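You operate a simulated robot arm through the tools that you are given. There is no shell and no other tool. Be economical: measure what you need, move in short steps, check, and stop when the job is done.

You run a simulated robot arm. Do the job below in one go: nothing can be reset, and whatever is moved stays where it is left.

## Task
Shrink the short red cable's sleeve in the warm air box.
Fine: heat knob to the heat printed on the cable; lid shut, press START once, wait till the lamp goes out, then open the lid wide; the cable stays in the box; leave the other short cables alone.

The check looks at the end state, three seconds after you hand in, the way a careful person would. Anything else that was tipped, shoved, dropped, spilled or broken makes it a failure. A push-on lid holds only when it is set on centred and level and pressed home; a screw cap is set on level and turned clockwise until tight.

## Robot
A 6-joint arm with a two-finger parallel gripper, fixed in place. Base frame: the origin is at the foot of the arm, x ahead of it, y to its left, z up. Lengths are in cm, angles in rad, forces in N, time in s.
With the tool pointing down near the work surface it reaches from about 18 to 46 cm from the base axis. Its first joint turns from -1.222 to 1.222 rad. Payload 1.9 kg.
Tool frame: the origin (TCP) lies between the finger pads and is the grasp point; the fingertips stand 2.3 cm ahead of it; z points along the fingers, y is the line along which they close. Largest opening 9.4 cm; finger width 3.8, thickness 1; the body of the gripper, 5.4 by 9.6 cm, starts 3.9 cm behind the TCP.
Orientation is that of the tool frame in the base frame, as a unit quaternion [x, y, z, w]. With the fingers straight down and closing along the base's y, the tool's x points along the base's -x, its y along +y and its z along -z.

## Interface
- The arm moves only by the tool servo_tool. Its argument "deltas" is text: rows parted by semicolons, each of 6 numbers parted by spaces: the shift along the tool's x, y, z in cm, then the turn, a rotation vector about the tool's x, y, z in rad. In form: tx ty tz rx ry rz; .... A call has 1 to 8 rows; each row shifts and turns the commanded pose from where the row before left it, along the tool's axes as they then stand. "jaw" is the gripper command, from -1 (shut) to 1 (fully open), values between in proportion, set as the call begins (left out, the last holds). Rows are played at 5 a second. More than 5 cm and 0.15 rad between two rows, or a gripper value outside its range, and nothing of the call is played. A pose out of reach is approached as far as the arm can. The call stops where the force on the tool passes 90 N (or 10 N more than at its start, if that is more) or the arm is blocked; 0.2 s more then pass. Each finger travels about 10.8 cm/s and halts on what it meets, pressing with about 24 N; the grip force reading is that of the motor and also rises with nothing between the fingers. The clock runs only during rows and for 0.2 s after the last one: add rows that do not move to give the fingers time. The reply holds the time, the measured pose of the TCP, the force on the tool along the base axes, the opening and the grip force, in the units named above and with some noise, with the torque about the TCP (base axes, N m) and any sound that the robot's microphone picked up.
- Cameras (640 x 400 px; columns grow to the right, rows downward): "scene" is fixed at [3.92, 29.65, 44.65]; the picture's right is [-0.90, -0.44, 0.00], its down [-0.16, 0.32, -0.94] and it looks along [0.41, -0.84, -0.35] (base axes); focal length 228 px, centre (320, 200). "wrist" rides on the gripper at [8.6, 1.6, -7.5] in the tool frame; the picture's right is [-0.18, 0.98, 0.00], its down [-0.58, -0.11, -0.81] and it looks along [-0.79, -0.15, 0.59] (tool axes); focal length 243 px, centre (320, 200). There is no depth. A picture from a camera that has moved, and an enlarged one, comes with that camera's place and axes in the base frame and with its lens.
- grab_frame(camera): a new picture of that camera. No time passes.
- close_up(camera, box): a new picture of the part [left, top, right, bottom] of that camera's present view, enlarged. No time passes.
- close_job(): hands the job in; it is judged then, once.

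Work in short steps. Places have to be worked out from the pictures, the camera data and where the tool is seen: move nearer, look again, correct. Check each grasp and each placing, and mend what went wrong. You have 120 turns and 64 pictures in all, those below and enlarged ones among them. Open the gripper and draw the arm clear of the work before you hand the job in, unless the task says otherwise; then end with one line.

The tools are called after "Call:" by a JSON object that holds its "method" and its "body". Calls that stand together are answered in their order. servo_tool: Moves the arm, as the interface text tells. Its arguments: {"type":"object","properties":{"deltas":{"type":"string"},"jaw":{"type":"number"}},"required":["deltas"]} The other tools are called the same way: grab_frame (camera) takes a picture; close_up (camera, box) takes an enlarged picture of a part of a camera's view; close_job () hands the job in.

At the start:

```text
time: 0.0
tcp_pos: [20.57, -18.61, 39.07]
tool_rot: [0.0, 1.0, 0.0, 0.0]
force: [0.4, 0.3, -0.1]
wrist_torque: [-0.02, 0.0, -0.01]
opening: 9.41
gripper_force: 0.0
```

scene: 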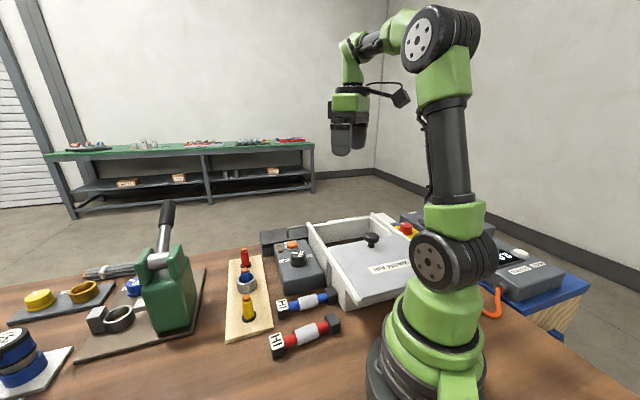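
wrist: 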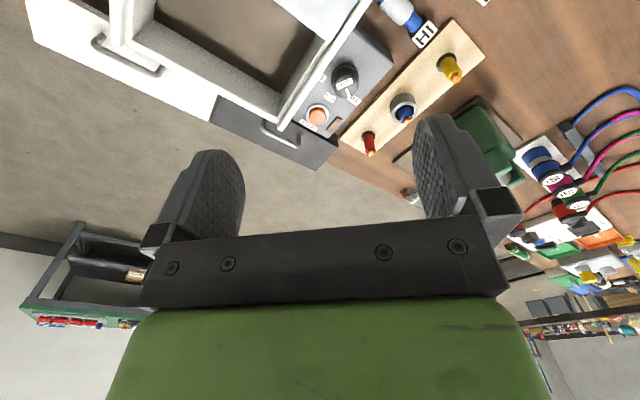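

I start by looking closer at the work area: the box, the knob panel and the cables.

Call:
{"method": "close_up", "body": {"camera": "scene", "box": [220, 210, 440, 360]}}

Call:
{"method": "close_up", "body": {"camera": "scene", "box": [260, 225, 350, 360]}}

Call:
{"method": "close_up", "body": {"camera": "wrist", "box": [200, 0, 520, 200]}}

```text
2.67 times, centred on (330, 285) of scene
camera zoom: at [3.92, 29.65, 44.65], right [-0.9, -0.44, 0.0], down [-0.16, 0.32, -0.94], along [0.41, -0.84, -0.35], focal length 608 px, centre (293, -27)
```

zoom: 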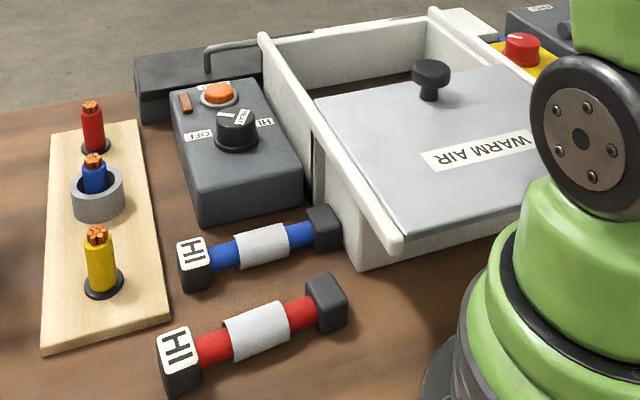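

```text
2.96 times, centred on (305, 292) of scene
camera zoom: at [3.92, 29.65, 44.65], right [-0.9, -0.44, 0.0], down [-0.16, 0.32, -0.94], along [0.41, -0.84, -0.35], focal length 675 px, centre (364, -74)
```

zoom: 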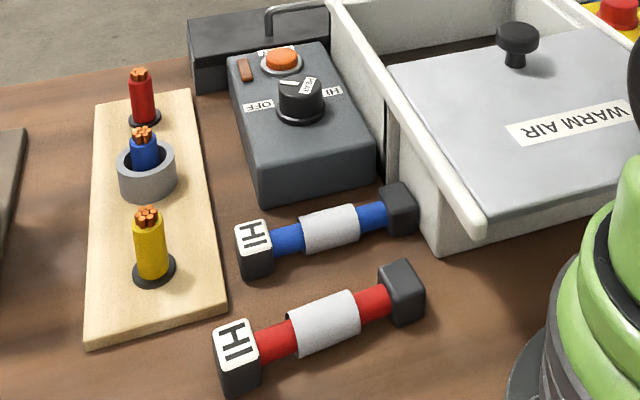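

```text
2.00 times, centred on (360, 100) of wrist
camera zoom: at [11.96, -16.93, 46.49], right [0.18, 0.98, 0.0], down [0.58, -0.11, 0.81], along [0.79, -0.15, -0.59], focal length 485 px, centre (240, 400)
```

zoom: 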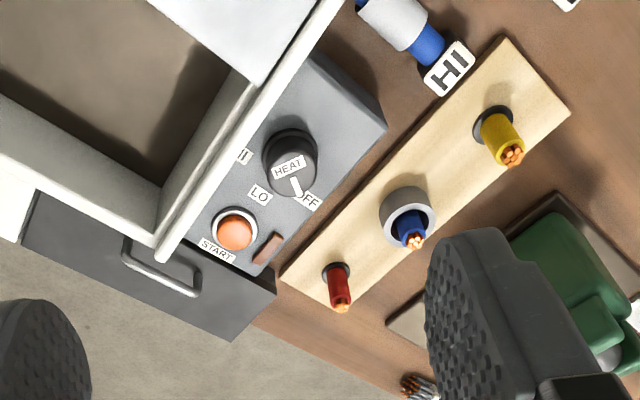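

I place the red cable at about (21.5, -0.3) with HI on its cap. The heat knob is near (33.7, -17, 6) and START near (39, -22.6, 6). I'll turn the wrist camera along the box to study the lid.

Call:
{"method": "servo_tool", "body": {"deltas": "2 1.5 0 0 0 0.15; 2 1.5 0 0 0 0.15; 2 1.5 0 0 0 0.15; 0 0 0 0 0 0.15; 0 0 0 0 0 0.15"}}

Call:
{"method": "grab_frame", "body": {"camera": "wrist"}}

```text
time: 1.2
tcp_pos: [15.34, -13.26, 39.0]
tool_rot: [0.367, 0.93, 0.001, 0.002]
force: [0.6, -0.3, 0.0]
wrist_torque: [0.04, -0.02, -0.04]
opening: 9.4
gripper_force: 0.1
```

```text
58 pictures are left
camera wrist: at [10.2, -6.19, 46.5], right [0.81, 0.59, 0.0], down [0.35, -0.48, 0.81], along [0.48, -0.65, -0.59], focal length 243 px, centre (320, 200)
```

wrist: 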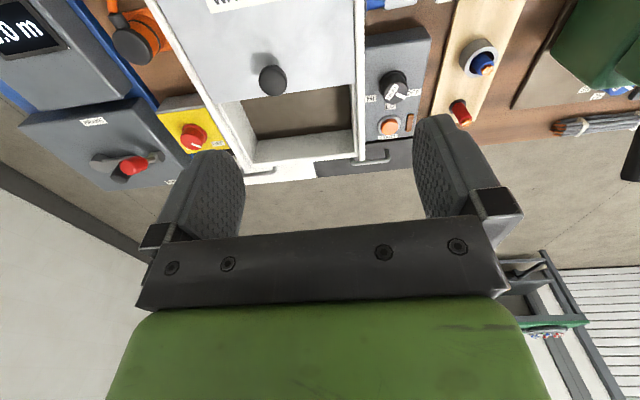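

The lid looks like a slab sliding between rails, with its knob near (15.1, -24, 13.7). I'll zoom in to confirm how it moves.

Call:
{"method": "close_up", "body": {"camera": "wrist", "box": [130, 0, 450, 200]}}

Call:
{"method": "close_up", "body": {"camera": "scene", "box": [290, 200, 450, 320]}}

```text
2.00 times, centred on (290, 100) of wrist
camera zoom: at [10.2, -6.19, 46.5], right [0.81, 0.59, 0.0], down [0.35, -0.48, 0.81], along [0.48, -0.65, -0.59], focal length 485 px, centre (380, 400)
```

zoom: 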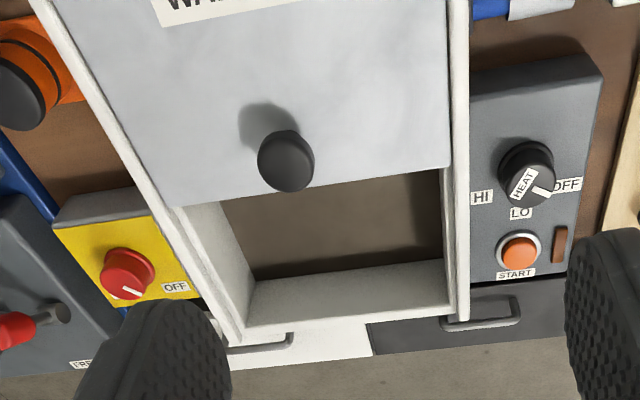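

```text
3.33 times, centred on (370, 260) of scene
camera zoom: at [3.92, 29.65, 44.65], right [-0.9, -0.44, 0.0], down [-0.16, 0.32, -0.94], along [0.41, -0.84, -0.35], focal length 759 px, centre (153, 0)
```

zoom: 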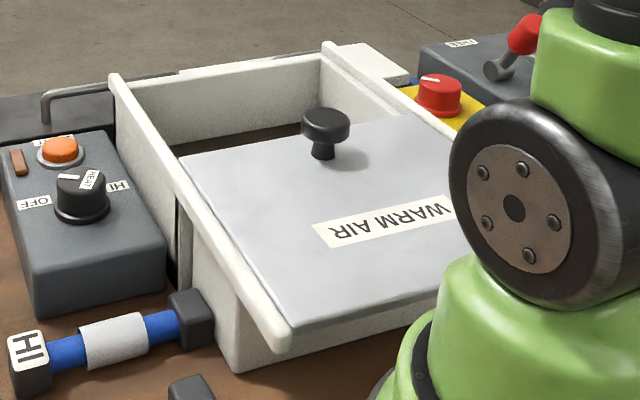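

The lid slides on rails along u=(0.7,-0.71) and is now drawn back towards the robot, leaving the far chamber open. The red cable lies across that direction, so I need the jaws closing along u. I'll move above the cable and turn the tool.

Call:
{"method": "servo_tool", "body": {"deltas": "1.09 3.43 3 0 0 0; 1.09 3.43 3 0 0 0; 1.09 3.43 3 0 0 0; 1.09 3.43 3 0 0 0"}}

Call:
{"method": "servo_tool", "body": {"deltas": "0 0 0 0 0 0.15; 0 0 0 0 0 0.15; 0 0 0 0 0 0.15; 0 0 0 0 0 0.15; 0 0 0 0 0 0.15; 0 0 0 0 0 0.15; 0 0 0 0 0 0.15; 0 0 0 0 0 0.15"}}

Call:
{"method": "servo_tool", "body": {"deltas": "0 0 0 0 0 0.15; 0 0 0 0 0 0.15; 0 0 0 0 0 0.1; 0 0 0 0 0 0"}}

Call:
{"method": "grab_frame", "body": {"camera": "wrist"}}

Call:
{"method": "grab_frame", "body": {"camera": "scene"}}

```text
time: 2.2
tcp_pos: [21.5, -0.31, 26.89]
tool_rot: [0.365, 0.931, 0.001, 0.002]
force: [-0.7, -0.3, -0.4]
wrist_torque: [0.03, 0.0, 0.03]
opening: 9.38
gripper_force: 0.1
```

```text
time: 4.0
tcp_pos: [21.41, -0.27, 27.07]
tool_rot: [0.829, 0.56, 0.0, 0.0]
force: [-0.4, -1.3, 0.8]
wrist_torque: [-0.02, 0.02, -0.01]
opening: 9.39
gripper_force: 0.0
```

```text
time: 5.0
tcp_pos: [21.56, -0.19, 26.92]
tool_rot: [0.923, 0.385, 0.001, 0.001]
force: [-0.5, 1.2, 0.1]
wrist_torque: [-0.02, 0.03, -0.02]
opening: 9.39
gripper_force: 0.0
```

```text
55 pictures are left
camera wrist: at [28.87, 4.79, 34.5], right [0.57, -0.82, 0.0], down [-0.49, -0.34, 0.81], along [-0.66, -0.46, -0.59], focal length 243 px, centre (320, 200)
```

wrist: 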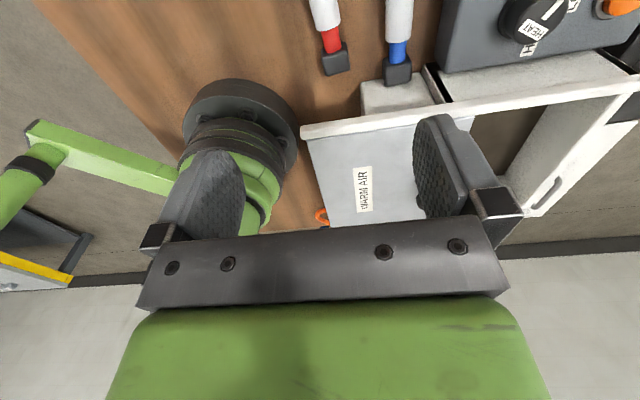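

```text
54 pictures are left
```

scene: 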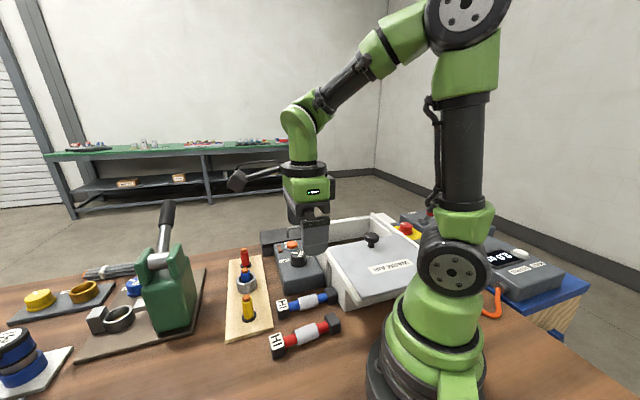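

The cable's axis sits at about 50° and it is centred near (21.7, -0.5). The tool x axis is at 45°, so I align it, narrow the jaws to about 6.5 cm and come down above the cable.

Call:
{"method": "servo_tool", "body": {"deltas": "-0.12 0.32 0 0 0 -0.09; 0 0 4 0 0 0; 0 0 4 0 0 0; 0 0 4 0 0 0; 0 0 4 0 0 0; 0 0 0 0 0 0", "jaw": 0.38}}

Call:
{"method": "close_up", "body": {"camera": "scene", "box": [240, 240, 400, 360]}}

Call:
{"method": "grab_frame", "body": {"camera": "wrist"}}

```text
time: 6.4
tcp_pos: [21.58, -0.64, 11.22]
tool_rot: [0.904, 0.427, 0.001, 0.001]
force: [-0.6, 0.2, -0.5]
wrist_torque: [0.01, 0.01, 0.01]
opening: 6.51
gripper_force: 0.0
```

```text
3.33 times, centred on (320, 300) of scene
camera zoom: at [3.92, 29.65, 44.65], right [-0.9, -0.44, 0.0], down [-0.16, 0.32, -0.94], along [0.41, -0.84, -0.35], focal length 759 px, centre (320, -133)
```

zoom: 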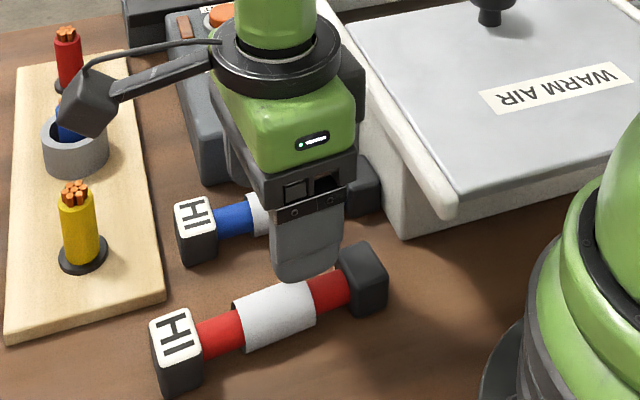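

```text
52 pictures are left
camera wrist: at [28.44, 5.02, 18.58], right [0.64, -0.77, 0.0], down [-0.45, -0.38, 0.81], along [-0.62, -0.52, -0.59], focal length 243 px, centre (320, 200)
```

wrist: 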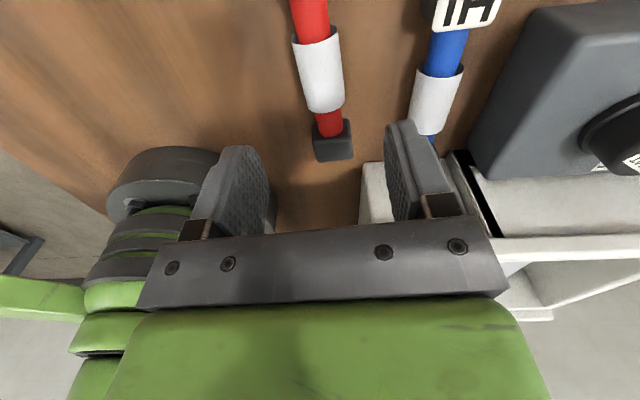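

The sleeve centre is near (21.8, -0.5), which agrees with the tool to within 2 mm, and the angle matches. I go down to about z=2.8 and check before gripping.

Call:
{"method": "servo_tool", "body": {"deltas": "0.15 0 3 0 0 0; 0 0 3 0 0 0; 0 0 2.1 0 0 0; 0 0 0 0 0 0"}}

Call:
{"method": "grab_frame", "body": {"camera": "wrist"}}

```text
time: 7.4
tcp_pos: [21.83, -0.44, 2.85]
tool_rot: [0.905, 0.426, 0.0, 0.001]
force: [0.5, 0.6, 0.2]
wrist_torque: [-0.01, 0.01, 0.02]
opening: 6.53
gripper_force: 0.1
```

```text
51 pictures are left
camera wrist: at [28.75, 5.13, 10.4], right [0.64, -0.77, 0.0], down [-0.46, -0.38, 0.81], along [-0.62, -0.52, -0.59], focal length 243 px, centre (320, 200)
```

wrist: 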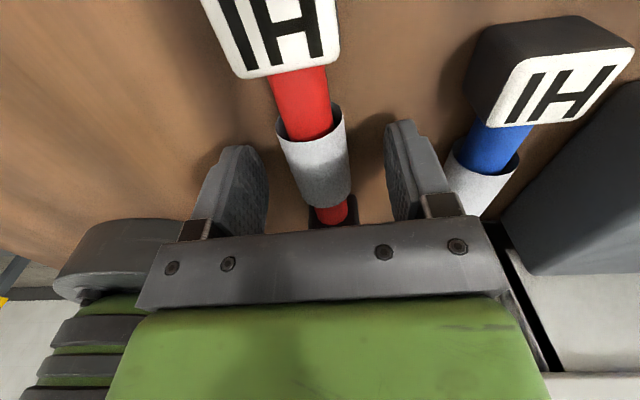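

The sleeve lies between the pads, so I close the jaws.

Call:
{"method": "servo_tool", "body": {"deltas": "0 0 0 0 0 0; 0 0 0 0 0 0; 0 0 0 0 0 0; 0 0 0 0 0 0", "jaw": -1}}

Call:
{"method": "servo_tool", "body": {"deltas": "0 0 -2 0 0 0; 0 0 -2 0 0 0; 0 0 0 0 0 0"}}

Call:
{"method": "close_up", "body": {"camera": "scene", "box": [240, 240, 400, 360]}}

```text
time: 8.4
tcp_pos: [21.98, -0.43, 2.86]
tool_rot: [0.904, 0.427, 0.001, 0.001]
force: [-0.1, 0.8, 0.3]
wrist_torque: [-0.04, 0.01, 0.02]
opening: 2.94
gripper_force: 24.7
```

```text
time: 9.2
tcp_pos: [21.76, -0.61, 6.97]
tool_rot: [0.904, 0.427, 0.001, 0.001]
force: [-0.3, 0.1, -0.9]
wrist_torque: [-0.01, 0.02, 0.01]
opening: 2.95
gripper_force: 23.8
```

```text
3.33 times, centred on (320, 300) of scene
camera zoom: at [3.92, 29.65, 44.65], right [-0.9, -0.44, 0.0], down [-0.16, 0.32, -0.94], along [0.41, -0.84, -0.35], focal length 759 px, centre (320, -133)
```

zoom: 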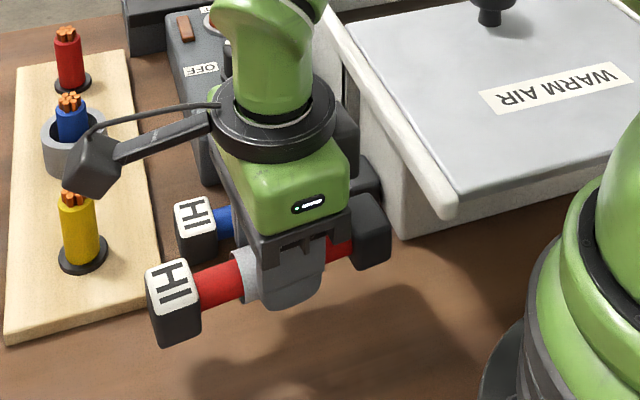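

The cable is held. I lift it to z≈23 and carry it over the open chamber.

Call:
{"method": "servo_tool", "body": {"deltas": "0 0 -4 0 0 0; 0 0 -4 0 0 0; 0 0 -4 0 0 0; 0 0 -4 0 0 0; 0 0 0 0 0 0"}}

Call:
{"method": "servo_tool", "body": {"deltas": "-3.15 2.51 0 0 0 0; -3.15 2.51 0 0 0 0; -3.15 2.51 0 0 0 0; -3.15 2.51 0 0 0 0; -3.15 2.51 0 0 0 0; -3.15 2.51 0 0 0 0; -3.15 2.51 0 0 0 0; 0 0 0 0 0 0.09"}}

Call:
{"method": "grab_frame", "body": {"camera": "wrist"}}

Call:
{"method": "grab_frame", "body": {"camera": "scene"}}

```text
time: 10.4
tcp_pos: [22.02, -0.49, 23.01]
tool_rot: [0.904, 0.427, 0.002, 0.0]
force: [-0.4, -0.1, -0.8]
wrist_torque: [-0.01, 0.01, 0.02]
opening: 2.97
gripper_force: 24.6
```

```text
time: 12.2
tcp_pos: [21.17, -28.58, 22.92]
tool_rot: [0.923, 0.386, 0.001, 0.0]
force: [-0.1, 0.3, -0.7]
wrist_torque: [-0.01, -0.02, 0.0]
opening: 2.95
gripper_force: 24.4
```

```text
49 pictures are left
camera wrist: at [28.61, -23.56, 30.38], right [0.57, -0.82, 0.0], down [-0.49, -0.34, 0.81], along [-0.66, -0.46, -0.59], focal length 243 px, centre (320, 200)
```

wrist: 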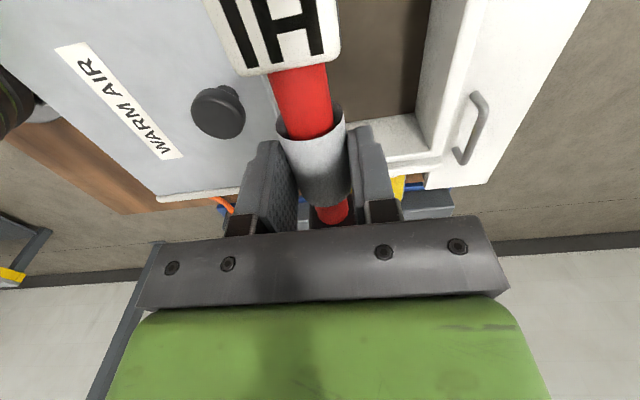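

```text
48 pictures are left
```

scene: 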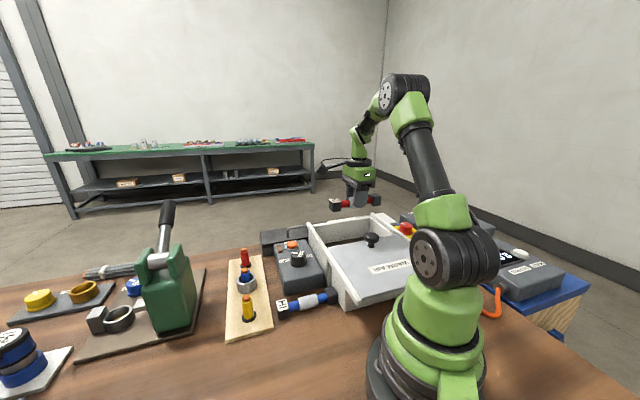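

The chamber opening spans about u 31 to 45 and v -15.5 to 5. I aim for u=38, v=-6.5 and come down partway to check clearance.

Call:
{"method": "servo_tool", "body": {"deltas": "-1.54 2.64 0 0 0 0; 0 0 4 0 0 0; 0 0 3.5 0 0 0; 0 0 0 0 0 0"}}

Call:
{"method": "grab_frame", "body": {"camera": "wrist"}}

Call:
{"method": "close_up", "body": {"camera": "scene", "box": [290, 160, 450, 310]}}

```text
time: 13.2
tcp_pos: [21.87, -31.63, 15.53]
tool_rot: [0.923, 0.386, 0.002, 0.001]
force: [-0.1, -0.2, -0.5]
wrist_torque: [-0.03, 0.02, 0.03]
opening: 2.99
gripper_force: 24.3
```

```text
47 pictures are left
camera wrist: at [29.3, -26.57, 22.97], right [0.57, -0.82, 0.0], down [-0.49, -0.34, 0.81], along [-0.66, -0.46, -0.59], focal length 243 px, centre (320, 200)
```

wrist: 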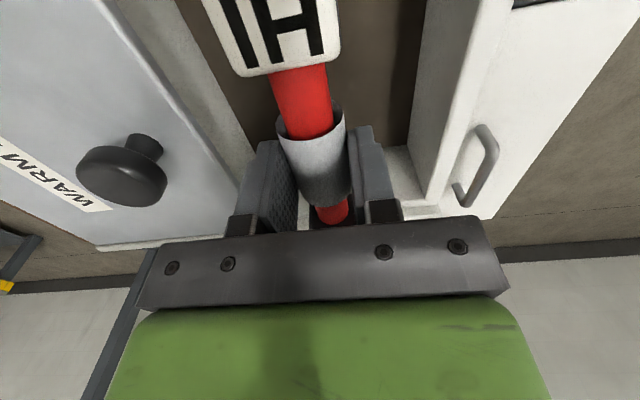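

```text
2.67 times, centred on (370, 235) of scene
camera zoom: at [3.92, 29.65, 44.65], right [-0.9, -0.44, 0.0], down [-0.16, 0.32, -0.94], along [0.41, -0.84, -0.35], focal length 608 px, centre (187, 107)
```

zoom: 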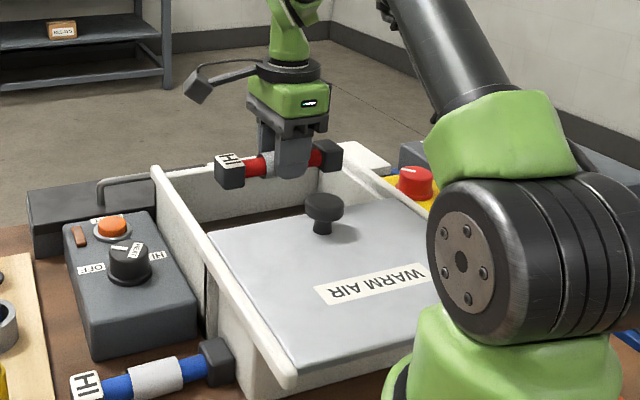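

The cable hangs level and centred over the chamber (u≈37.8, walls at 30 and 45). I lower in steps and watch the force for contact with the floor.

Call:
{"method": "servo_tool", "body": {"deltas": "0 0 2.5 0 0 0; 0 0 2.5 0 0 0; 0 0 2 0 0 0; 0 0 0 0 0 0"}}

Call:
{"method": "grab_frame", "body": {"camera": "wrist"}}

Call:
{"method": "close_up", "body": {"camera": "scene", "box": [290, 160, 450, 310]}}

```text
time: 14.2
tcp_pos: [22.03, -31.66, 8.29]
tool_rot: [0.923, 0.386, 0.001, 0.0]
force: [0.3, -0.5, -0.7]
wrist_torque: [0.01, 0.02, -0.02]
opening: 2.97
gripper_force: 23.4
```

```text
45 pictures are left
camera wrist: at [29.44, -26.62, 15.84], right [0.57, -0.82, 0.0], down [-0.49, -0.34, 0.81], along [-0.66, -0.46, -0.59], focal length 243 px, centre (320, 200)
```

wrist: 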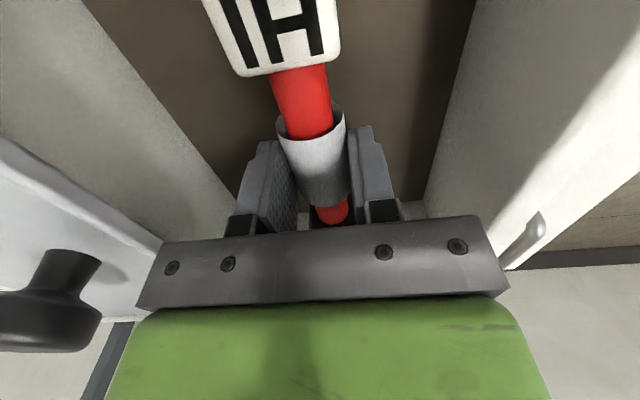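

```text
2.67 times, centred on (370, 235) of scene
camera zoom: at [3.92, 29.65, 44.65], right [-0.9, -0.44, 0.0], down [-0.16, 0.32, -0.94], along [0.41, -0.84, -0.35], focal length 608 px, centre (187, 107)
```

zoom: 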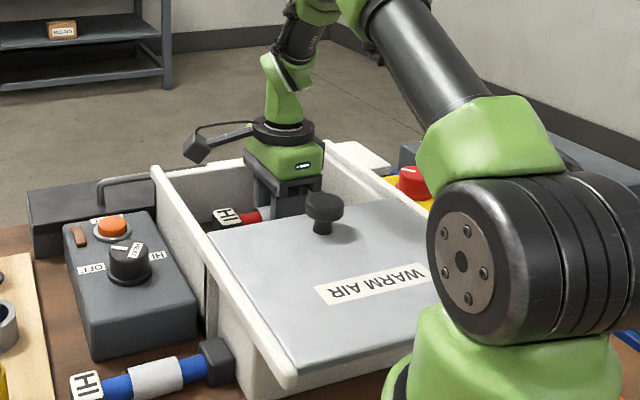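

Clear on all sides. I keep going in small steps.

Call:
{"method": "servo_tool", "body": {"deltas": "0 0 0.7 0 0 0; 0 0 0.6 0 0 0; 0 0 0 0 0 0"}}

Call:
{"method": "servo_tool", "body": {"deltas": "0 0 0.5 0 0 0; 0 0 0.5 0 0 0; 0 0 0 0 0 0"}}

Call:
{"method": "grab_frame", "body": {"camera": "wrist"}}

```text
time: 15.0
tcp_pos: [22.07, -31.64, 7.01]
tool_rot: [0.923, 0.386, 0.001, 0.0]
force: [-0.1, -0.2, -1.3]
wrist_torque: [0.0, -0.01, 0.0]
opening: 2.96
gripper_force: 24.0
```

```text
time: 15.8
tcp_pos: [22.22, -31.62, 6.17]
tool_rot: [0.923, 0.386, 0.002, 0.001]
force: [0.1, 0.2, -1.4]
wrist_torque: [-0.01, 0.01, -0.03]
opening: 2.97
gripper_force: 23.5
```

```text
43 pictures are left
camera wrist: at [29.45, -26.59, 13.63], right [0.57, -0.82, 0.0], down [-0.49, -0.34, 0.81], along [-0.66, -0.46, -0.59], focal length 243 px, centre (320, 200)
```

wrist: 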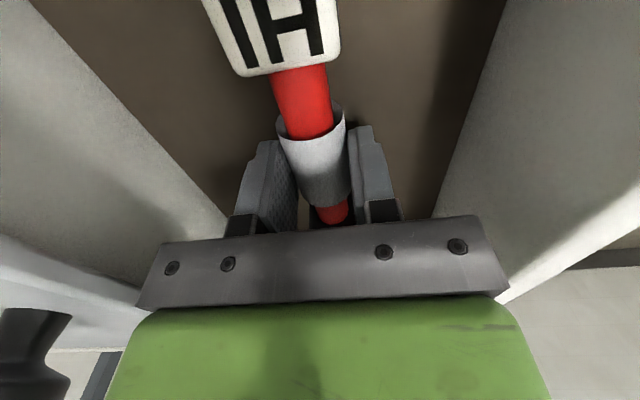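

No contact yet. I estimate the floor at z≈2–3.5, so I continue carefully.

Call:
{"method": "servo_tool", "body": {"deltas": "0 0 0.4 0 0 0; 0 0 0.3 0 0 0; 0 0 0 0 0 0"}}

Call:
{"method": "servo_tool", "body": {"deltas": "0 0 0.3 0 0 0; 0 0 0.3 0 0 0; 0 0 0 0 0 0"}}

```text
time: 16.6
tcp_pos: [22.21, -31.63, 5.55]
tool_rot: [0.923, 0.386, 0.001, 0.003]
force: [0.5, -1.1, 33.4]
wrist_torque: [0.13, 0.06, -0.1]
opening: 2.99
gripper_force: 23.7
```

```text
time: 17.1
tcp_pos: [22.1, -31.62, 5.44]
tool_rot: [0.922, 0.387, 0.001, 0.002]
force: [-3.2, 2.8, 8.6]
wrist_torque: [0.14, 0.31, 0.0]
opening: 2.99
gripper_force: 24.5
stopped in row 2: the force on the tool passed its limit at 100 N (the readings are from after the stop); the commanded pose is now the measured one
```

The caps are on the floor (TCP 5.5, force up). I release with a moderate opening and draw straight up.

Call:
{"method": "servo_tool", "body": {"deltas": "0 0 0 0 0 0; 0 0 0 0 0 0; 0 0 0 0 0 0", "jaw": 0.1}}

Call:
{"method": "servo_tool", "body": {"deltas": "0 0 -3 0 0 0; 0 0 -4 0 0 0; 0 0 -4 0 0 0; 0 0 -4 0 0 0; 0 0 0 0 0 0"}}

Call:
{"method": "grab_frame", "body": {"camera": "wrist"}}

Call:
{"method": "close_up", "body": {"camera": "scene", "box": [260, 200, 420, 310]}}

```text
time: 17.9
tcp_pos: [22.3, -31.65, 5.57]
tool_rot: [0.922, 0.387, 0.0, 0.003]
force: [5.2, -3.4, 12.1]
wrist_torque: [0.12, 0.19, 0.11]
opening: 4.91
gripper_force: 0.1
```

```text
time: 19.1
tcp_pos: [22.08, -31.88, 20.57]
tool_rot: [0.922, 0.386, 0.001, 0.003]
force: [0.4, -0.3, -0.3]
wrist_torque: [0.01, -0.01, 0.01]
opening: 5.17
gripper_force: 0.0
```

```text
42 pictures are left
camera wrist: at [29.44, -26.76, 28.13], right [0.57, -0.82, 0.0], down [-0.49, -0.34, 0.81], along [-0.66, -0.46, -0.59], focal length 243 px, centre (320, 200)
```

wrist: 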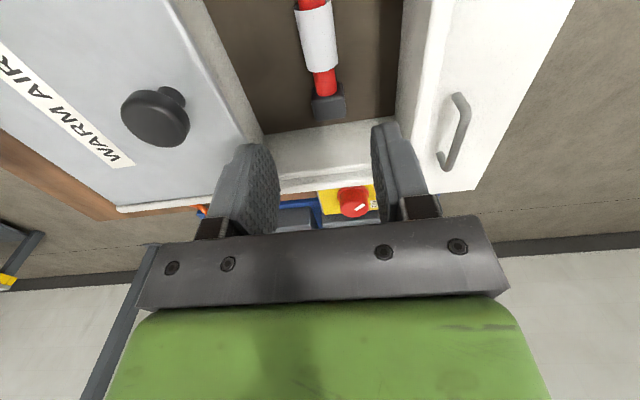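

```text
3.64 times, centred on (340, 255) of scene
camera zoom: at [3.92, 29.65, 44.65], right [-0.9, -0.44, 0.0], down [-0.16, 0.32, -0.94], along [0.41, -0.84, -0.35], focal length 828 px, centre (247, 0)
```

zoom: 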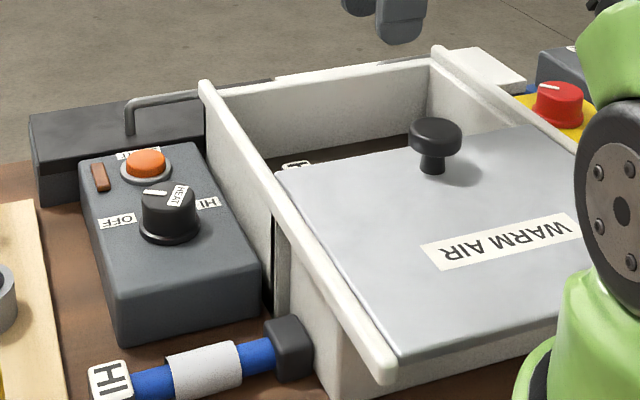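

The cable rests in the chamber. Next is the heat knob: I move above it and swing the tool counter-clockwise first, so there is room to turn it clockwise from OFF past LO to HI.

Call:
{"method": "servo_tool", "body": {"deltas": "3.77 -0.65 0 0 0 0; 3.77 -0.65 0 0 0 0; 3.77 -0.65 0 0 0 0; 3.77 -0.65 0 0 0 0; 3.77 -0.65 0 0 0 0; 0 0 0 0 0 -0.15; 0 0 0 0 0 -0.15; 0 0 0 0 0 -0.15"}}

Call:
{"method": "servo_tool", "body": {"deltas": "0 0 0 0 0 -0.15; 0 0 0 0 0 -0.15; 0 0 0 0 0 -0.15; 0 0 0 0 0 -0.15; 0 0 0 0 0 -0.15; 0 0 0 0 0 -0.15; 0 0 0 0 0 -0.15; 0 0 0 0 0 -0.15"}}

Call:
{"method": "servo_tool", "body": {"deltas": "0 0 0 0 0 -0.1; 0 0 0 0 0 0"}}

Call:
{"method": "grab_frame", "body": {"camera": "wrist"}}

```text
time: 20.9
tcp_pos: [33.05, -15.81, 20.45]
tool_rot: [0.813, 0.583, 0.0, 0.003]
force: [0.3, -0.6, -0.1]
wrist_torque: [0.02, -0.01, -0.03]
opening: 5.17
gripper_force: 0.0
```

```text
time: 22.7
tcp_pos: [33.13, -15.88, 20.4]
tool_rot: [0.341, 0.94, -0.001, 0.003]
force: [0.0, -0.6, -0.3]
wrist_torque: [0.0, -0.03, 0.0]
opening: 5.15
gripper_force: 0.1
```

```text
time: 23.3
tcp_pos: [33.12, -15.87, 20.58]
tool_rot: [0.296, 0.955, -0.001, 0.002]
force: [0.2, -0.9, 0.1]
wrist_torque: [-0.01, -0.02, 0.0]
opening: 5.16
gripper_force: 0.1
```

```text
40 pictures are left
camera wrist: at [26.88, -9.7, 27.92], right [0.71, 0.71, 0.0], down [0.42, -0.42, 0.81], along [0.57, -0.57, -0.59], focal length 243 px, centre (320, 200)
```

wrist: 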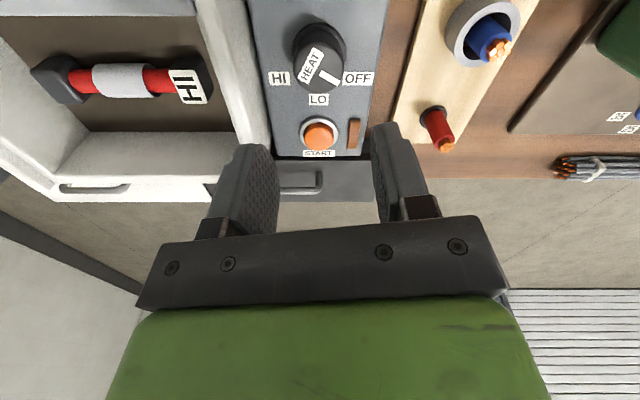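

Call:
{"method": "close_up", "body": {"camera": "wrist", "box": [240, 0, 400, 160]}}

```text
2.50 times, centred on (320, 80) of wrist
camera zoom: at [26.88, -9.7, 27.92], right [0.71, 0.71, 0.0], down [0.42, -0.42, 0.81], along [0.57, -0.57, -0.59], focal length 606 px, centre (320, 500)
```

zoom: 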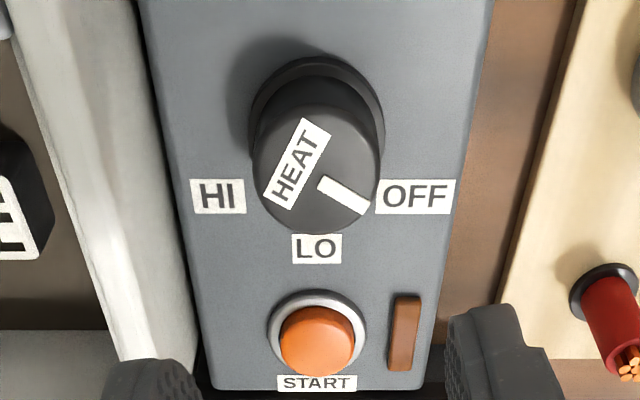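

The pointer is on OFF at +50°, LO is at 0° and HI at -50°, so I need about 1.75 rad clockwise. The knob is near (33.2, -16.2), with its top at z≈8.3 and about 3.8 cm across. I descend above it and check.

Call:
{"method": "servo_tool", "body": {"deltas": "-0.26 -0.24 3 0 0 0; 0 0 3 0 0 0; 0 0 2.5 0 0 0; 0 0 0 0 0 0", "jaw": 0.26}}

Call:
{"method": "grab_frame", "body": {"camera": "wrist"}}

Call:
{"method": "close_up", "body": {"camera": "scene", "box": [240, 190, 360, 290]}}

```text
time: 24.3
tcp_pos: [32.97, -16.26, 11.98]
tool_rot: [0.295, 0.955, 0.0, 0.003]
force: [-0.1, 0.0, 0.0]
wrist_torque: [0.01, -0.01, -0.01]
opening: 5.9
gripper_force: 0.1
```

```text
38 pictures are left
camera wrist: at [26.98, -10.04, 19.36], right [0.71, 0.71, 0.0], down [0.41, -0.42, 0.81], along [0.57, -0.57, -0.59], focal length 243 px, centre (320, 200)
```

wrist: 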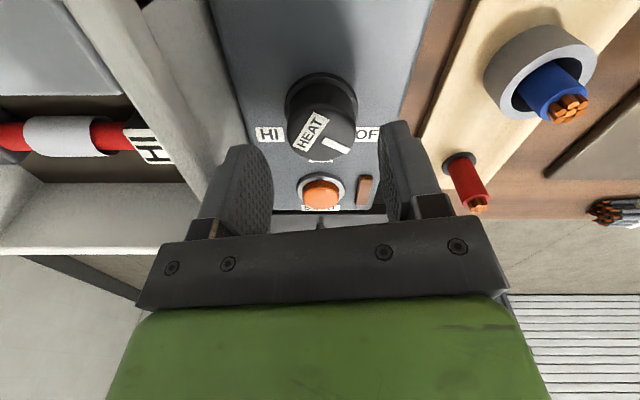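

```text
4.00 times, centred on (300, 240) of scene
camera zoom: at [3.92, 29.65, 44.65], right [-0.9, -0.44, 0.0], down [-0.16, 0.32, -0.94], along [0.41, -0.84, -0.35], focal length 911 px, centre (400, 40)
```

zoom: 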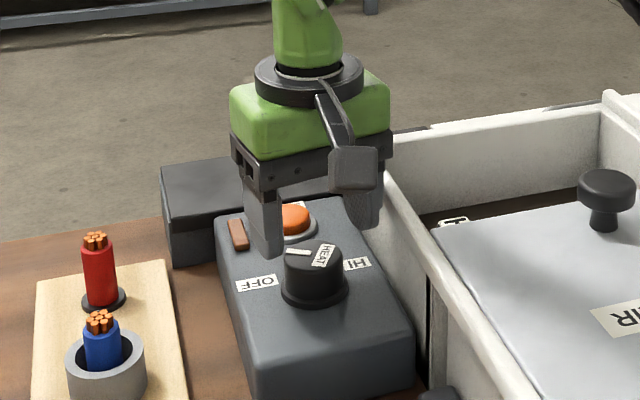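

Centred within about 2 mm. I lower to TCP z≈8.4.

Call:
{"method": "servo_tool", "body": {"deltas": "0 0.15 1.5 0 0 0; 0 0 1.3 0 0 0; 0 0 0.8 0 0 0; 0 0 0 0 0 0"}}

Call:
{"method": "grab_frame", "body": {"camera": "wrist"}}

Call:
{"method": "close_up", "body": {"camera": "scene", "box": [240, 190, 360, 290]}}

```text
time: 25.3
tcp_pos: [33.26, -16.19, 8.35]
tool_rot: [0.296, 0.955, -0.001, 0.002]
force: [0.6, 0.3, -0.1]
wrist_torque: [-0.02, 0.0, -0.02]
opening: 5.92
gripper_force: 0.1
```

```text
36 pictures are left
camera wrist: at [27.14, -9.91, 15.8], right [0.71, 0.71, 0.0], down [0.41, -0.42, 0.81], along [0.57, -0.57, -0.59], focal length 243 px, centre (320, 200)
```

wrist: 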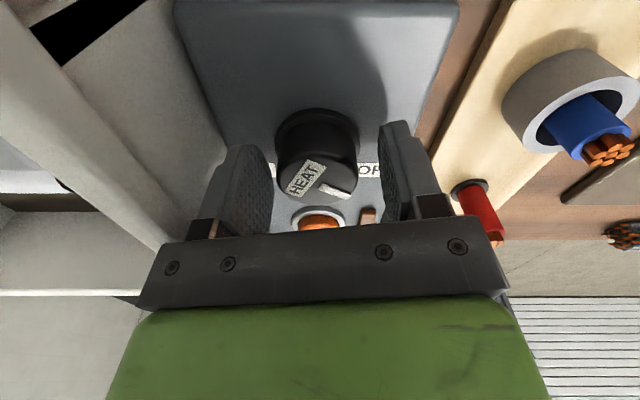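

```text
4.00 times, centred on (300, 240) of scene
camera zoom: at [3.92, 29.65, 44.65], right [-0.9, -0.44, 0.0], down [-0.16, 0.32, -0.94], along [0.41, -0.84, -0.35], focal length 911 px, centre (400, 40)
```

zoom: 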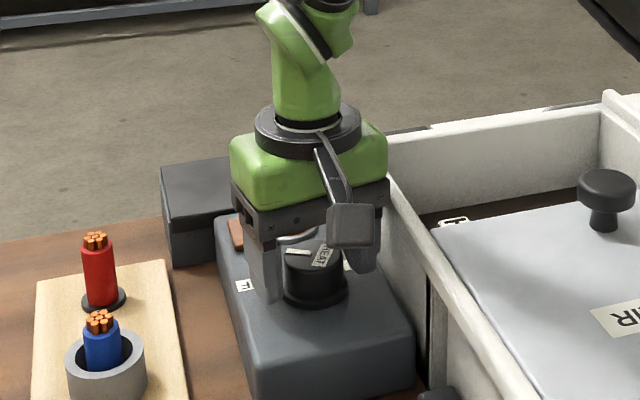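

The knob sits between the pads. I close on it.

Call:
{"method": "servo_tool", "body": {"deltas": "0 0 0 0 0 0; 0 0 0 0 0 0; 0 0 0 0 0 0", "jaw": -1}}

Call:
{"method": "servo_tool", "body": {"deltas": "0 0 0 0 0 0.15; 0 0 0 0 0 0.15; 0 0 0 0 0 0"}}

Call:
{"method": "grab_frame", "body": {"camera": "wrist"}}

```text
time: 26.1
tcp_pos: [33.21, -16.37, 8.33]
tool_rot: [0.297, 0.955, -0.003, 0.002]
force: [-27.0, -36.1, 3.2]
wrist_torque: [-0.83, 0.4, -0.21]
opening: 4.1
gripper_force: 44.9
```

```text
time: 26.9
tcp_pos: [33.29, -16.26, 8.29]
tool_rot: [0.437, 0.9, 0.0, 0.002]
force: [-14.5, -21.3, -7.6]
wrist_torque: [-0.6, 0.4, -0.09]
opening: 4.1
gripper_force: 44.8
```

```text
34 pictures are left
camera wrist: at [29.26, -8.41, 15.81], right [0.89, 0.47, 0.0], down [0.27, -0.52, 0.81], along [0.38, -0.72, -0.59], focal length 243 px, centre (320, 200)
```

wrist: 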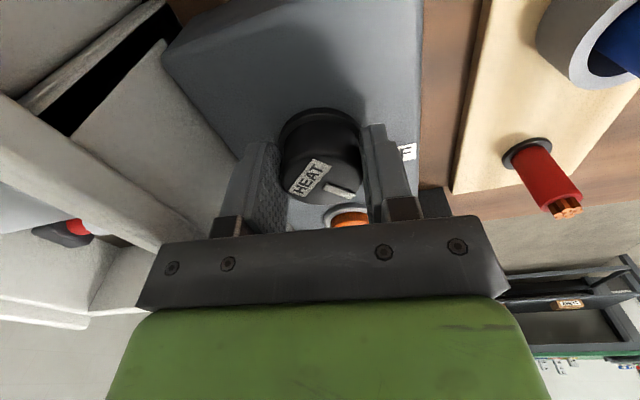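

The knob is turning with the tool. A small side load remains, so I ease 1 mm to the -y side while continuing clockwise.

Call:
{"method": "servo_tool", "body": {"deltas": "0 -0.1 0 0 0 0.15; 0 0 0 0 0 0.15; 0 0 0 0 0 0.15; 0 0 0 0 0 0.15; 0 0 0 0 0 0"}}

Call:
{"method": "grab_frame", "body": {"camera": "wrist"}}

```text
time: 28.1
tcp_pos: [33.63, -16.31, 8.46]
tool_rot: [0.68, 0.733, 0.003, 0.008]
force: [65.7, 18.1, -37.0]
wrist_torque: [0.6, -0.52, 0.22]
opening: 4.09
gripper_force: 44.8
```

```text
33 pictures are left
camera wrist: at [34.49, -7.42, 15.89], right [0.99, -0.11, 0.02], down [-0.08, -0.58, 0.81], along [-0.08, -0.81, -0.59], focal length 243 px, centre (320, 200)
```

wrist: 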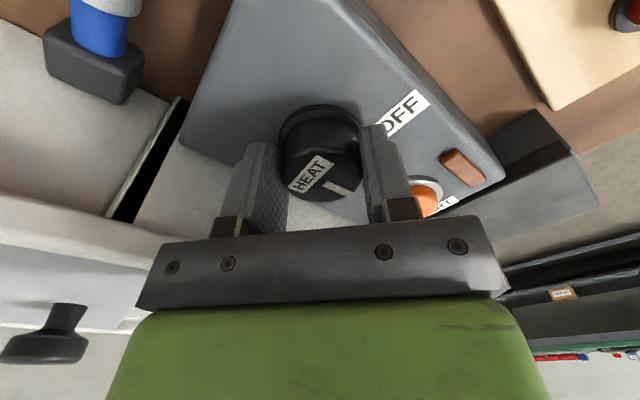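

The side load has reversed (about +68 N along tool +y), so I shift 1 mm that way to relieve it and read again.

Call:
{"method": "servo_tool", "body": {"deltas": "0 0.1 0 0 0 0; 0 0 0 0 0 0"}}

```text
time: 28.7
tcp_pos: [33.51, -16.15, 8.38]
tool_rot: [0.68, 0.734, 0.001, 0.007]
force: [52.9, 14.9, -22.4]
wrist_torque: [0.21, -0.95, 0.14]
opening: 4.1
gripper_force: 45.1
```

Call:
{"method": "servo_tool", "body": {"deltas": "0 0.3 0 0 0 0; 0 0 0 0 0 0"}}

```text
time: 29.3
tcp_pos: [33.59, -16.23, 8.45]
tool_rot: [0.682, 0.731, 0.0, 0.002]
force: [6.4, 10.4, 30.6]
wrist_torque: [-0.23, -0.44, -0.02]
opening: 4.07
gripper_force: 45.0
```

The side load is nearly gone. I've turned about 52° and continue clockwise.

Call:
{"method": "servo_tool", "body": {"deltas": "0 0 0 0 0 0.15; 0 0 0 0 0 0.15; 0 0 0 0 0 0.15; 0 0 0 0 0 0"}}

Call:
{"method": "close_up", "body": {"camera": "wrist", "box": [220, 80, 480, 240]}}

```text
time: 30.3
tcp_pos: [33.71, -16.3, 8.51]
tool_rot: [0.828, 0.561, 0.002, 0.006]
force: [25.3, 2.1, 18.1]
wrist_torque: [-0.95, -0.56, 0.13]
opening: 4.11
gripper_force: 45.1
```

```text
2.46 times, centred on (350, 160) of wrist
camera zoom: at [38.45, -8.78, 15.94], right [0.85, -0.53, 0.01], down [-0.32, -0.49, 0.81], along [-0.42, -0.69, -0.59], focal length 597 px, centre (246, 298)
```

zoom: 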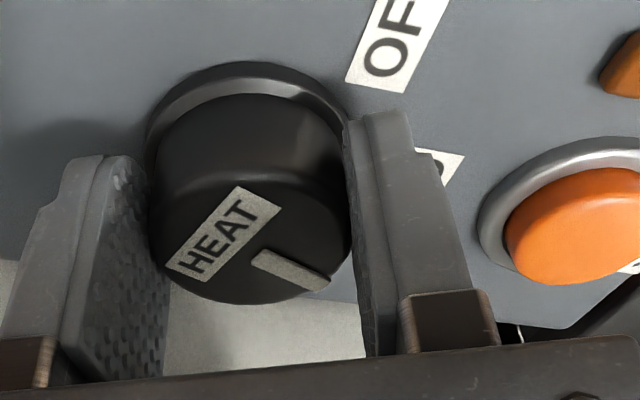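

By perspective the pointer is at about -27° (LO is 0, HI is -50°), so it follows the tool without slip. I need about 0.4 rad more.

Call:
{"method": "servo_tool", "body": {"deltas": "0 0.15 0 0 0 0.14; 0 0 0 0 0 0.14; 0 0 0 0 0 0.12; 0 0 0 0 0 0"}}

Call:
{"method": "close_up", "body": {"camera": "wrist", "box": [220, 80, 480, 240]}}

```text
time: 31.3
tcp_pos: [33.84, -16.23, 8.56]
tool_rot: [0.923, 0.385, 0.003, 0.005]
force: [12.5, -12.7, 22.0]
wrist_torque: [-0.46, -0.18, 0.09]
opening: 4.1
gripper_force: 44.8
```

```text
2.46 times, centred on (350, 160) of wrist
camera zoom: at [41.13, -11.3, 15.96], right [0.57, -0.82, 0.01], down [-0.49, -0.33, 0.8], along [-0.66, -0.46, -0.59], focal length 597 px, centre (246, 298)
```

zoom: 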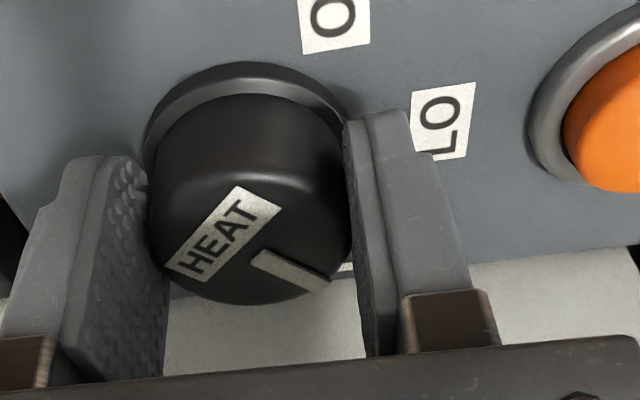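

The tool has turned 100.7° and the pointer with it. I release and lift to verify.

Call:
{"method": "servo_tool", "body": {"deltas": "0 0 0 0 0 0; 0 0 0 0 0 0; 0 0 0 0 0 0", "jaw": 0.26}}

Call:
{"method": "servo_tool", "body": {"deltas": "0 0 -3 0 0 0; 0 0 -4 0 0 0; 0 0 -4 0 0 0; 0 0 0 0 0 0"}}

Call:
{"method": "close_up", "body": {"camera": "wrist", "box": [200, 0, 480, 175]}}

Call:
{"method": "close_up", "body": {"camera": "scene", "box": [250, 210, 370, 310]}}

```text
time: 32.1
tcp_pos: [33.84, -16.22, 8.28]
tool_rot: [0.923, 0.385, 0.001, 0.002]
force: [-0.9, 0.0, -0.3]
wrist_torque: [0.0, 0.01, 0.02]
opening: 5.9
gripper_force: 0.2
```

```text
time: 33.1
tcp_pos: [33.68, -16.3, 19.43]
tool_rot: [0.923, 0.386, 0.001, 0.002]
force: [0.0, 0.0, 0.6]
wrist_torque: [0.01, -0.03, 0.0]
opening: 5.94
gripper_force: 0.1
```

```text
2.29 times, centred on (340, 88) of wrist
camera zoom: at [41.04, -11.27, 26.98], right [0.57, -0.82, 0.01], down [-0.49, -0.33, 0.81], along [-0.66, -0.46, -0.59], focal length 555 px, centre (274, 457)
```

zoom: 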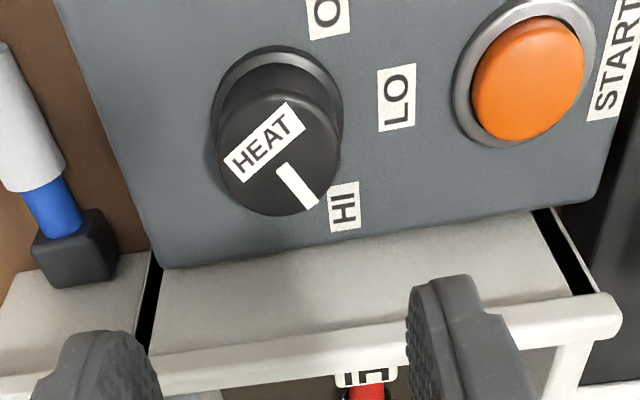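

```text
4.00 times, centred on (310, 260) of scene
camera zoom: at [3.92, 29.65, 44.65], right [-0.9, -0.44, 0.0], down [-0.16, 0.32, -0.94], along [0.41, -0.84, -0.35], focal length 911 px, centre (360, -40)
```

zoom: 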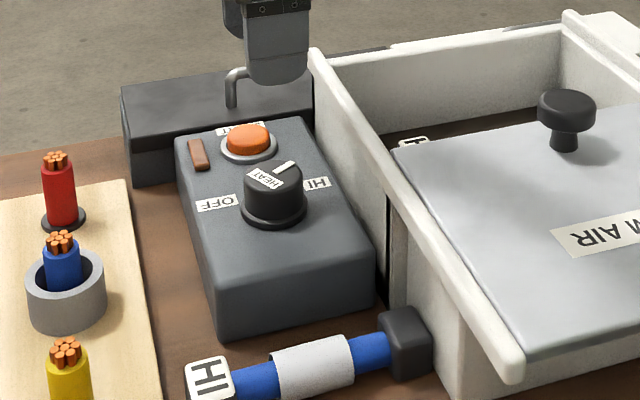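

The pointer is squarely at HI. Next is the lid: its knob is near (15, -23.5) with the top at z≈14.5. I move above it with the jaws along the slide direction.

Call:
{"method": "servo_tool", "body": {"deltas": "0 0 -3.5 0 0 0; -3.66 -1.65 0 0 0 0; -3.66 -1.65 0 0 0 0; -3.66 -1.65 0 0 0 0; -3.66 -1.65 0 0 0 0; -3.66 -1.65 0 0 0 0; 0 0 0 0 0 0"}}

Call:
{"method": "grab_frame", "body": {"camera": "wrist"}}

Call:
{"method": "close_up", "body": {"camera": "scene", "box": [300, 150, 460, 310]}}

```text
time: 34.7
tcp_pos: [14.87, -23.41, 22.7]
tool_rot: [0.923, 0.386, 0.001, 0.003]
force: [0.2, 0.7, 0.3]
wrist_torque: [0.01, 0.03, -0.02]
opening: 5.92
gripper_force: 0.0
```

```text
28 pictures are left
camera wrist: at [22.18, -18.42, 30.24], right [0.57, -0.82, 0.01], down [-0.49, -0.34, 0.81], along [-0.66, -0.46, -0.59], focal length 243 px, centre (320, 200)
```

wrist: 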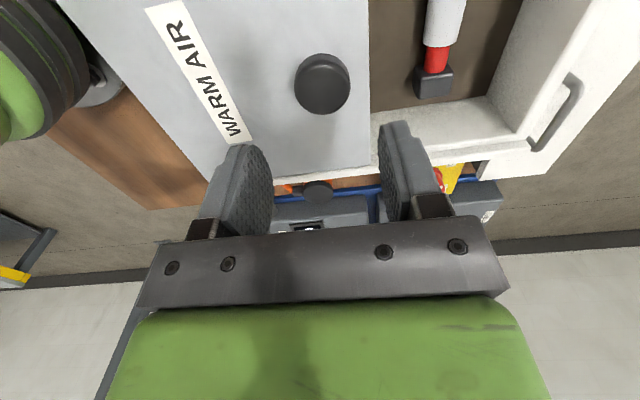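

```text
2.50 times, centred on (380, 230) of scene
camera zoom: at [3.92, 29.65, 44.65], right [-0.9, -0.44, 0.0], down [-0.16, 0.32, -0.94], along [0.41, -0.84, -0.35], focal length 570 px, centre (170, 125)
```

zoom: 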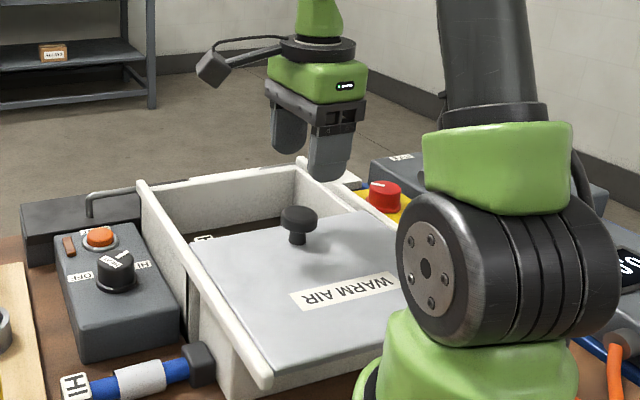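

The knob top is about (15.5, -23.3). I correct 5 mm and descend so the tips reach z≈12.2, just above the lid.

Call:
{"method": "servo_tool", "body": {"deltas": "0.45 0.2 3 0 0 0; 0 0 3 0 0 0; 0 0 0 0 0 0"}}

Call:
{"method": "grab_frame", "body": {"camera": "wrist"}}

Call:
{"method": "close_up", "body": {"camera": "scene", "box": [320, 190, 420, 270]}}

```text
time: 35.5
tcp_pos: [15.44, -23.4, 16.8]
tool_rot: [0.923, 0.386, 0.002, 0.002]
force: [0.6, 0.1, -1.1]
wrist_torque: [-0.02, -0.03, 0.07]
opening: 5.91
gripper_force: 0.0
```

```text
26 pictures are left
camera wrist: at [22.73, -18.32, 24.29], right [0.57, -0.82, 0.0], down [-0.49, -0.33, 0.81], along [-0.66, -0.46, -0.59], focal length 243 px, centre (320, 200)
```

wrist: 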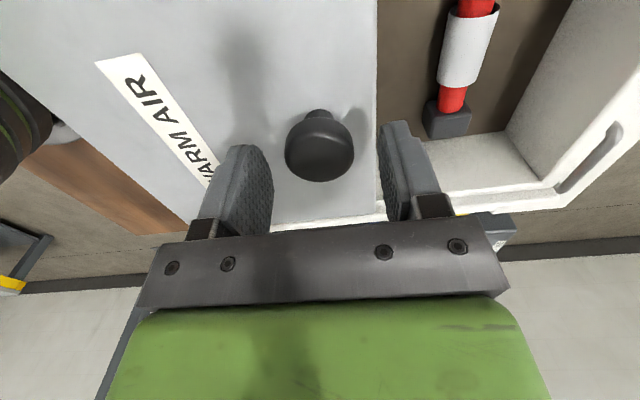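

```text
5.00 times, centred on (370, 230) of scene
camera zoom: at [3.92, 29.65, 44.65], right [-0.9, -0.44, 0.0], down [-0.16, 0.32, -0.94], along [0.41, -0.84, -0.35], focal length 1139 px, centre (70, 50)
```

zoom: 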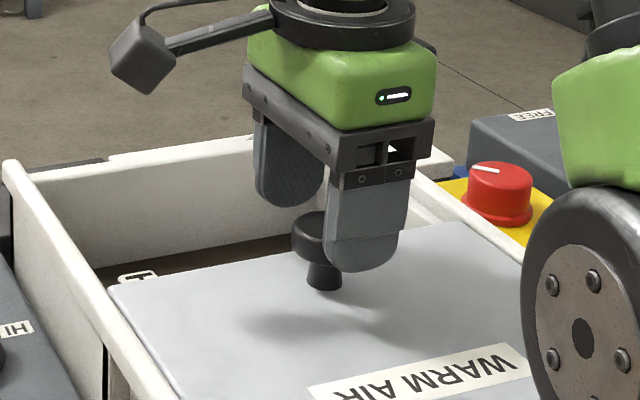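

Centred. I lower 2.2 cm more and close.

Call:
{"method": "servo_tool", "body": {"deltas": "0 0 1.2 0 0 0; 0 0 1 0 0 0; 0 0 0 0 0 0"}}

Call:
{"method": "servo_tool", "body": {"deltas": "0 0 0 0 0 0; 0 0 0 0 0 0; 0 0 0 0 0 0", "jaw": -1}}

Call:
{"method": "grab_frame", "body": {"camera": "wrist"}}

```text
time: 36.3
tcp_pos: [15.41, -23.3, 14.52]
tool_rot: [0.923, 0.386, 0.001, 0.002]
force: [-0.2, 0.1, 0.1]
wrist_torque: [0.02, 0.0, 0.03]
opening: 5.92
gripper_force: 0.0
```

```text
time: 37.1
tcp_pos: [15.41, -23.34, 14.6]
tool_rot: [0.923, 0.385, 0.002, 0.002]
force: [-0.2, -0.5, -5.6]
wrist_torque: [-0.04, -0.03, 0.02]
opening: 3.71
gripper_force: 44.5
```

```text
24 pictures are left
camera wrist: at [22.68, -18.31, 22.06], right [0.57, -0.82, 0.0], down [-0.49, -0.34, 0.81], along [-0.66, -0.46, -0.59], focal length 243 px, centre (320, 200)
```

wrist: 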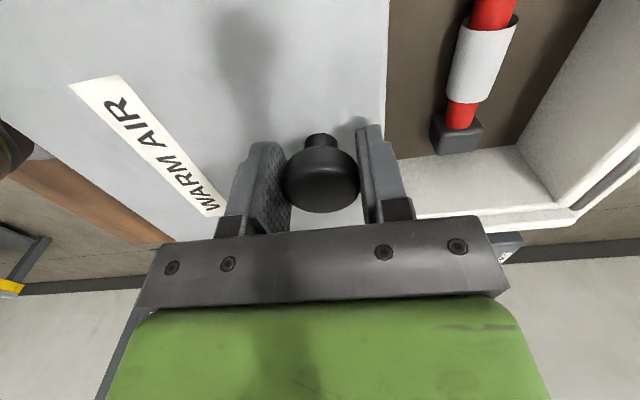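

The knob is gripped. I slide +u by 2 cm to test.

Call:
{"method": "servo_tool", "body": {"deltas": "0 0.7 0 0 0 0; 0 0.7 0 0 0 0; 0 0.6 0 0 0 0; 0 0 0 0 0 0"}}

Call:
{"method": "grab_frame", "body": {"camera": "wrist"}}

```text
time: 38.1
tcp_pos: [16.72, -24.71, 14.43]
tool_rot: [0.923, 0.386, 0.001, 0.001]
force: [-5.9, -5.8, -11.2]
wrist_torque: [0.3, 0.14, -0.05]
opening: 3.72
gripper_force: 45.0
```

```text
23 pictures are left
camera wrist: at [24.1, -19.73, 22.06], right [0.57, -0.82, 0.0], down [-0.49, -0.34, 0.81], along [-0.66, -0.46, -0.59], focal length 243 px, centre (320, 200)
```

wrist: 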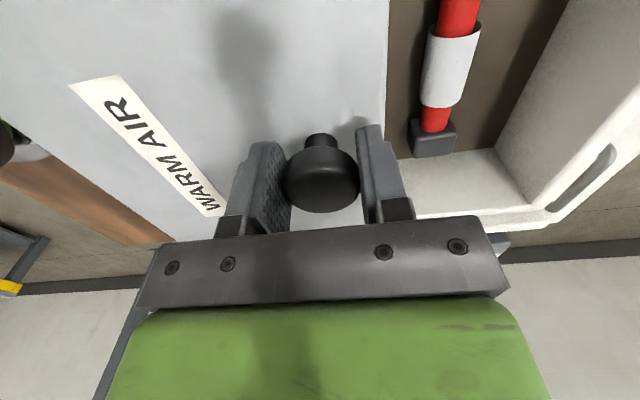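

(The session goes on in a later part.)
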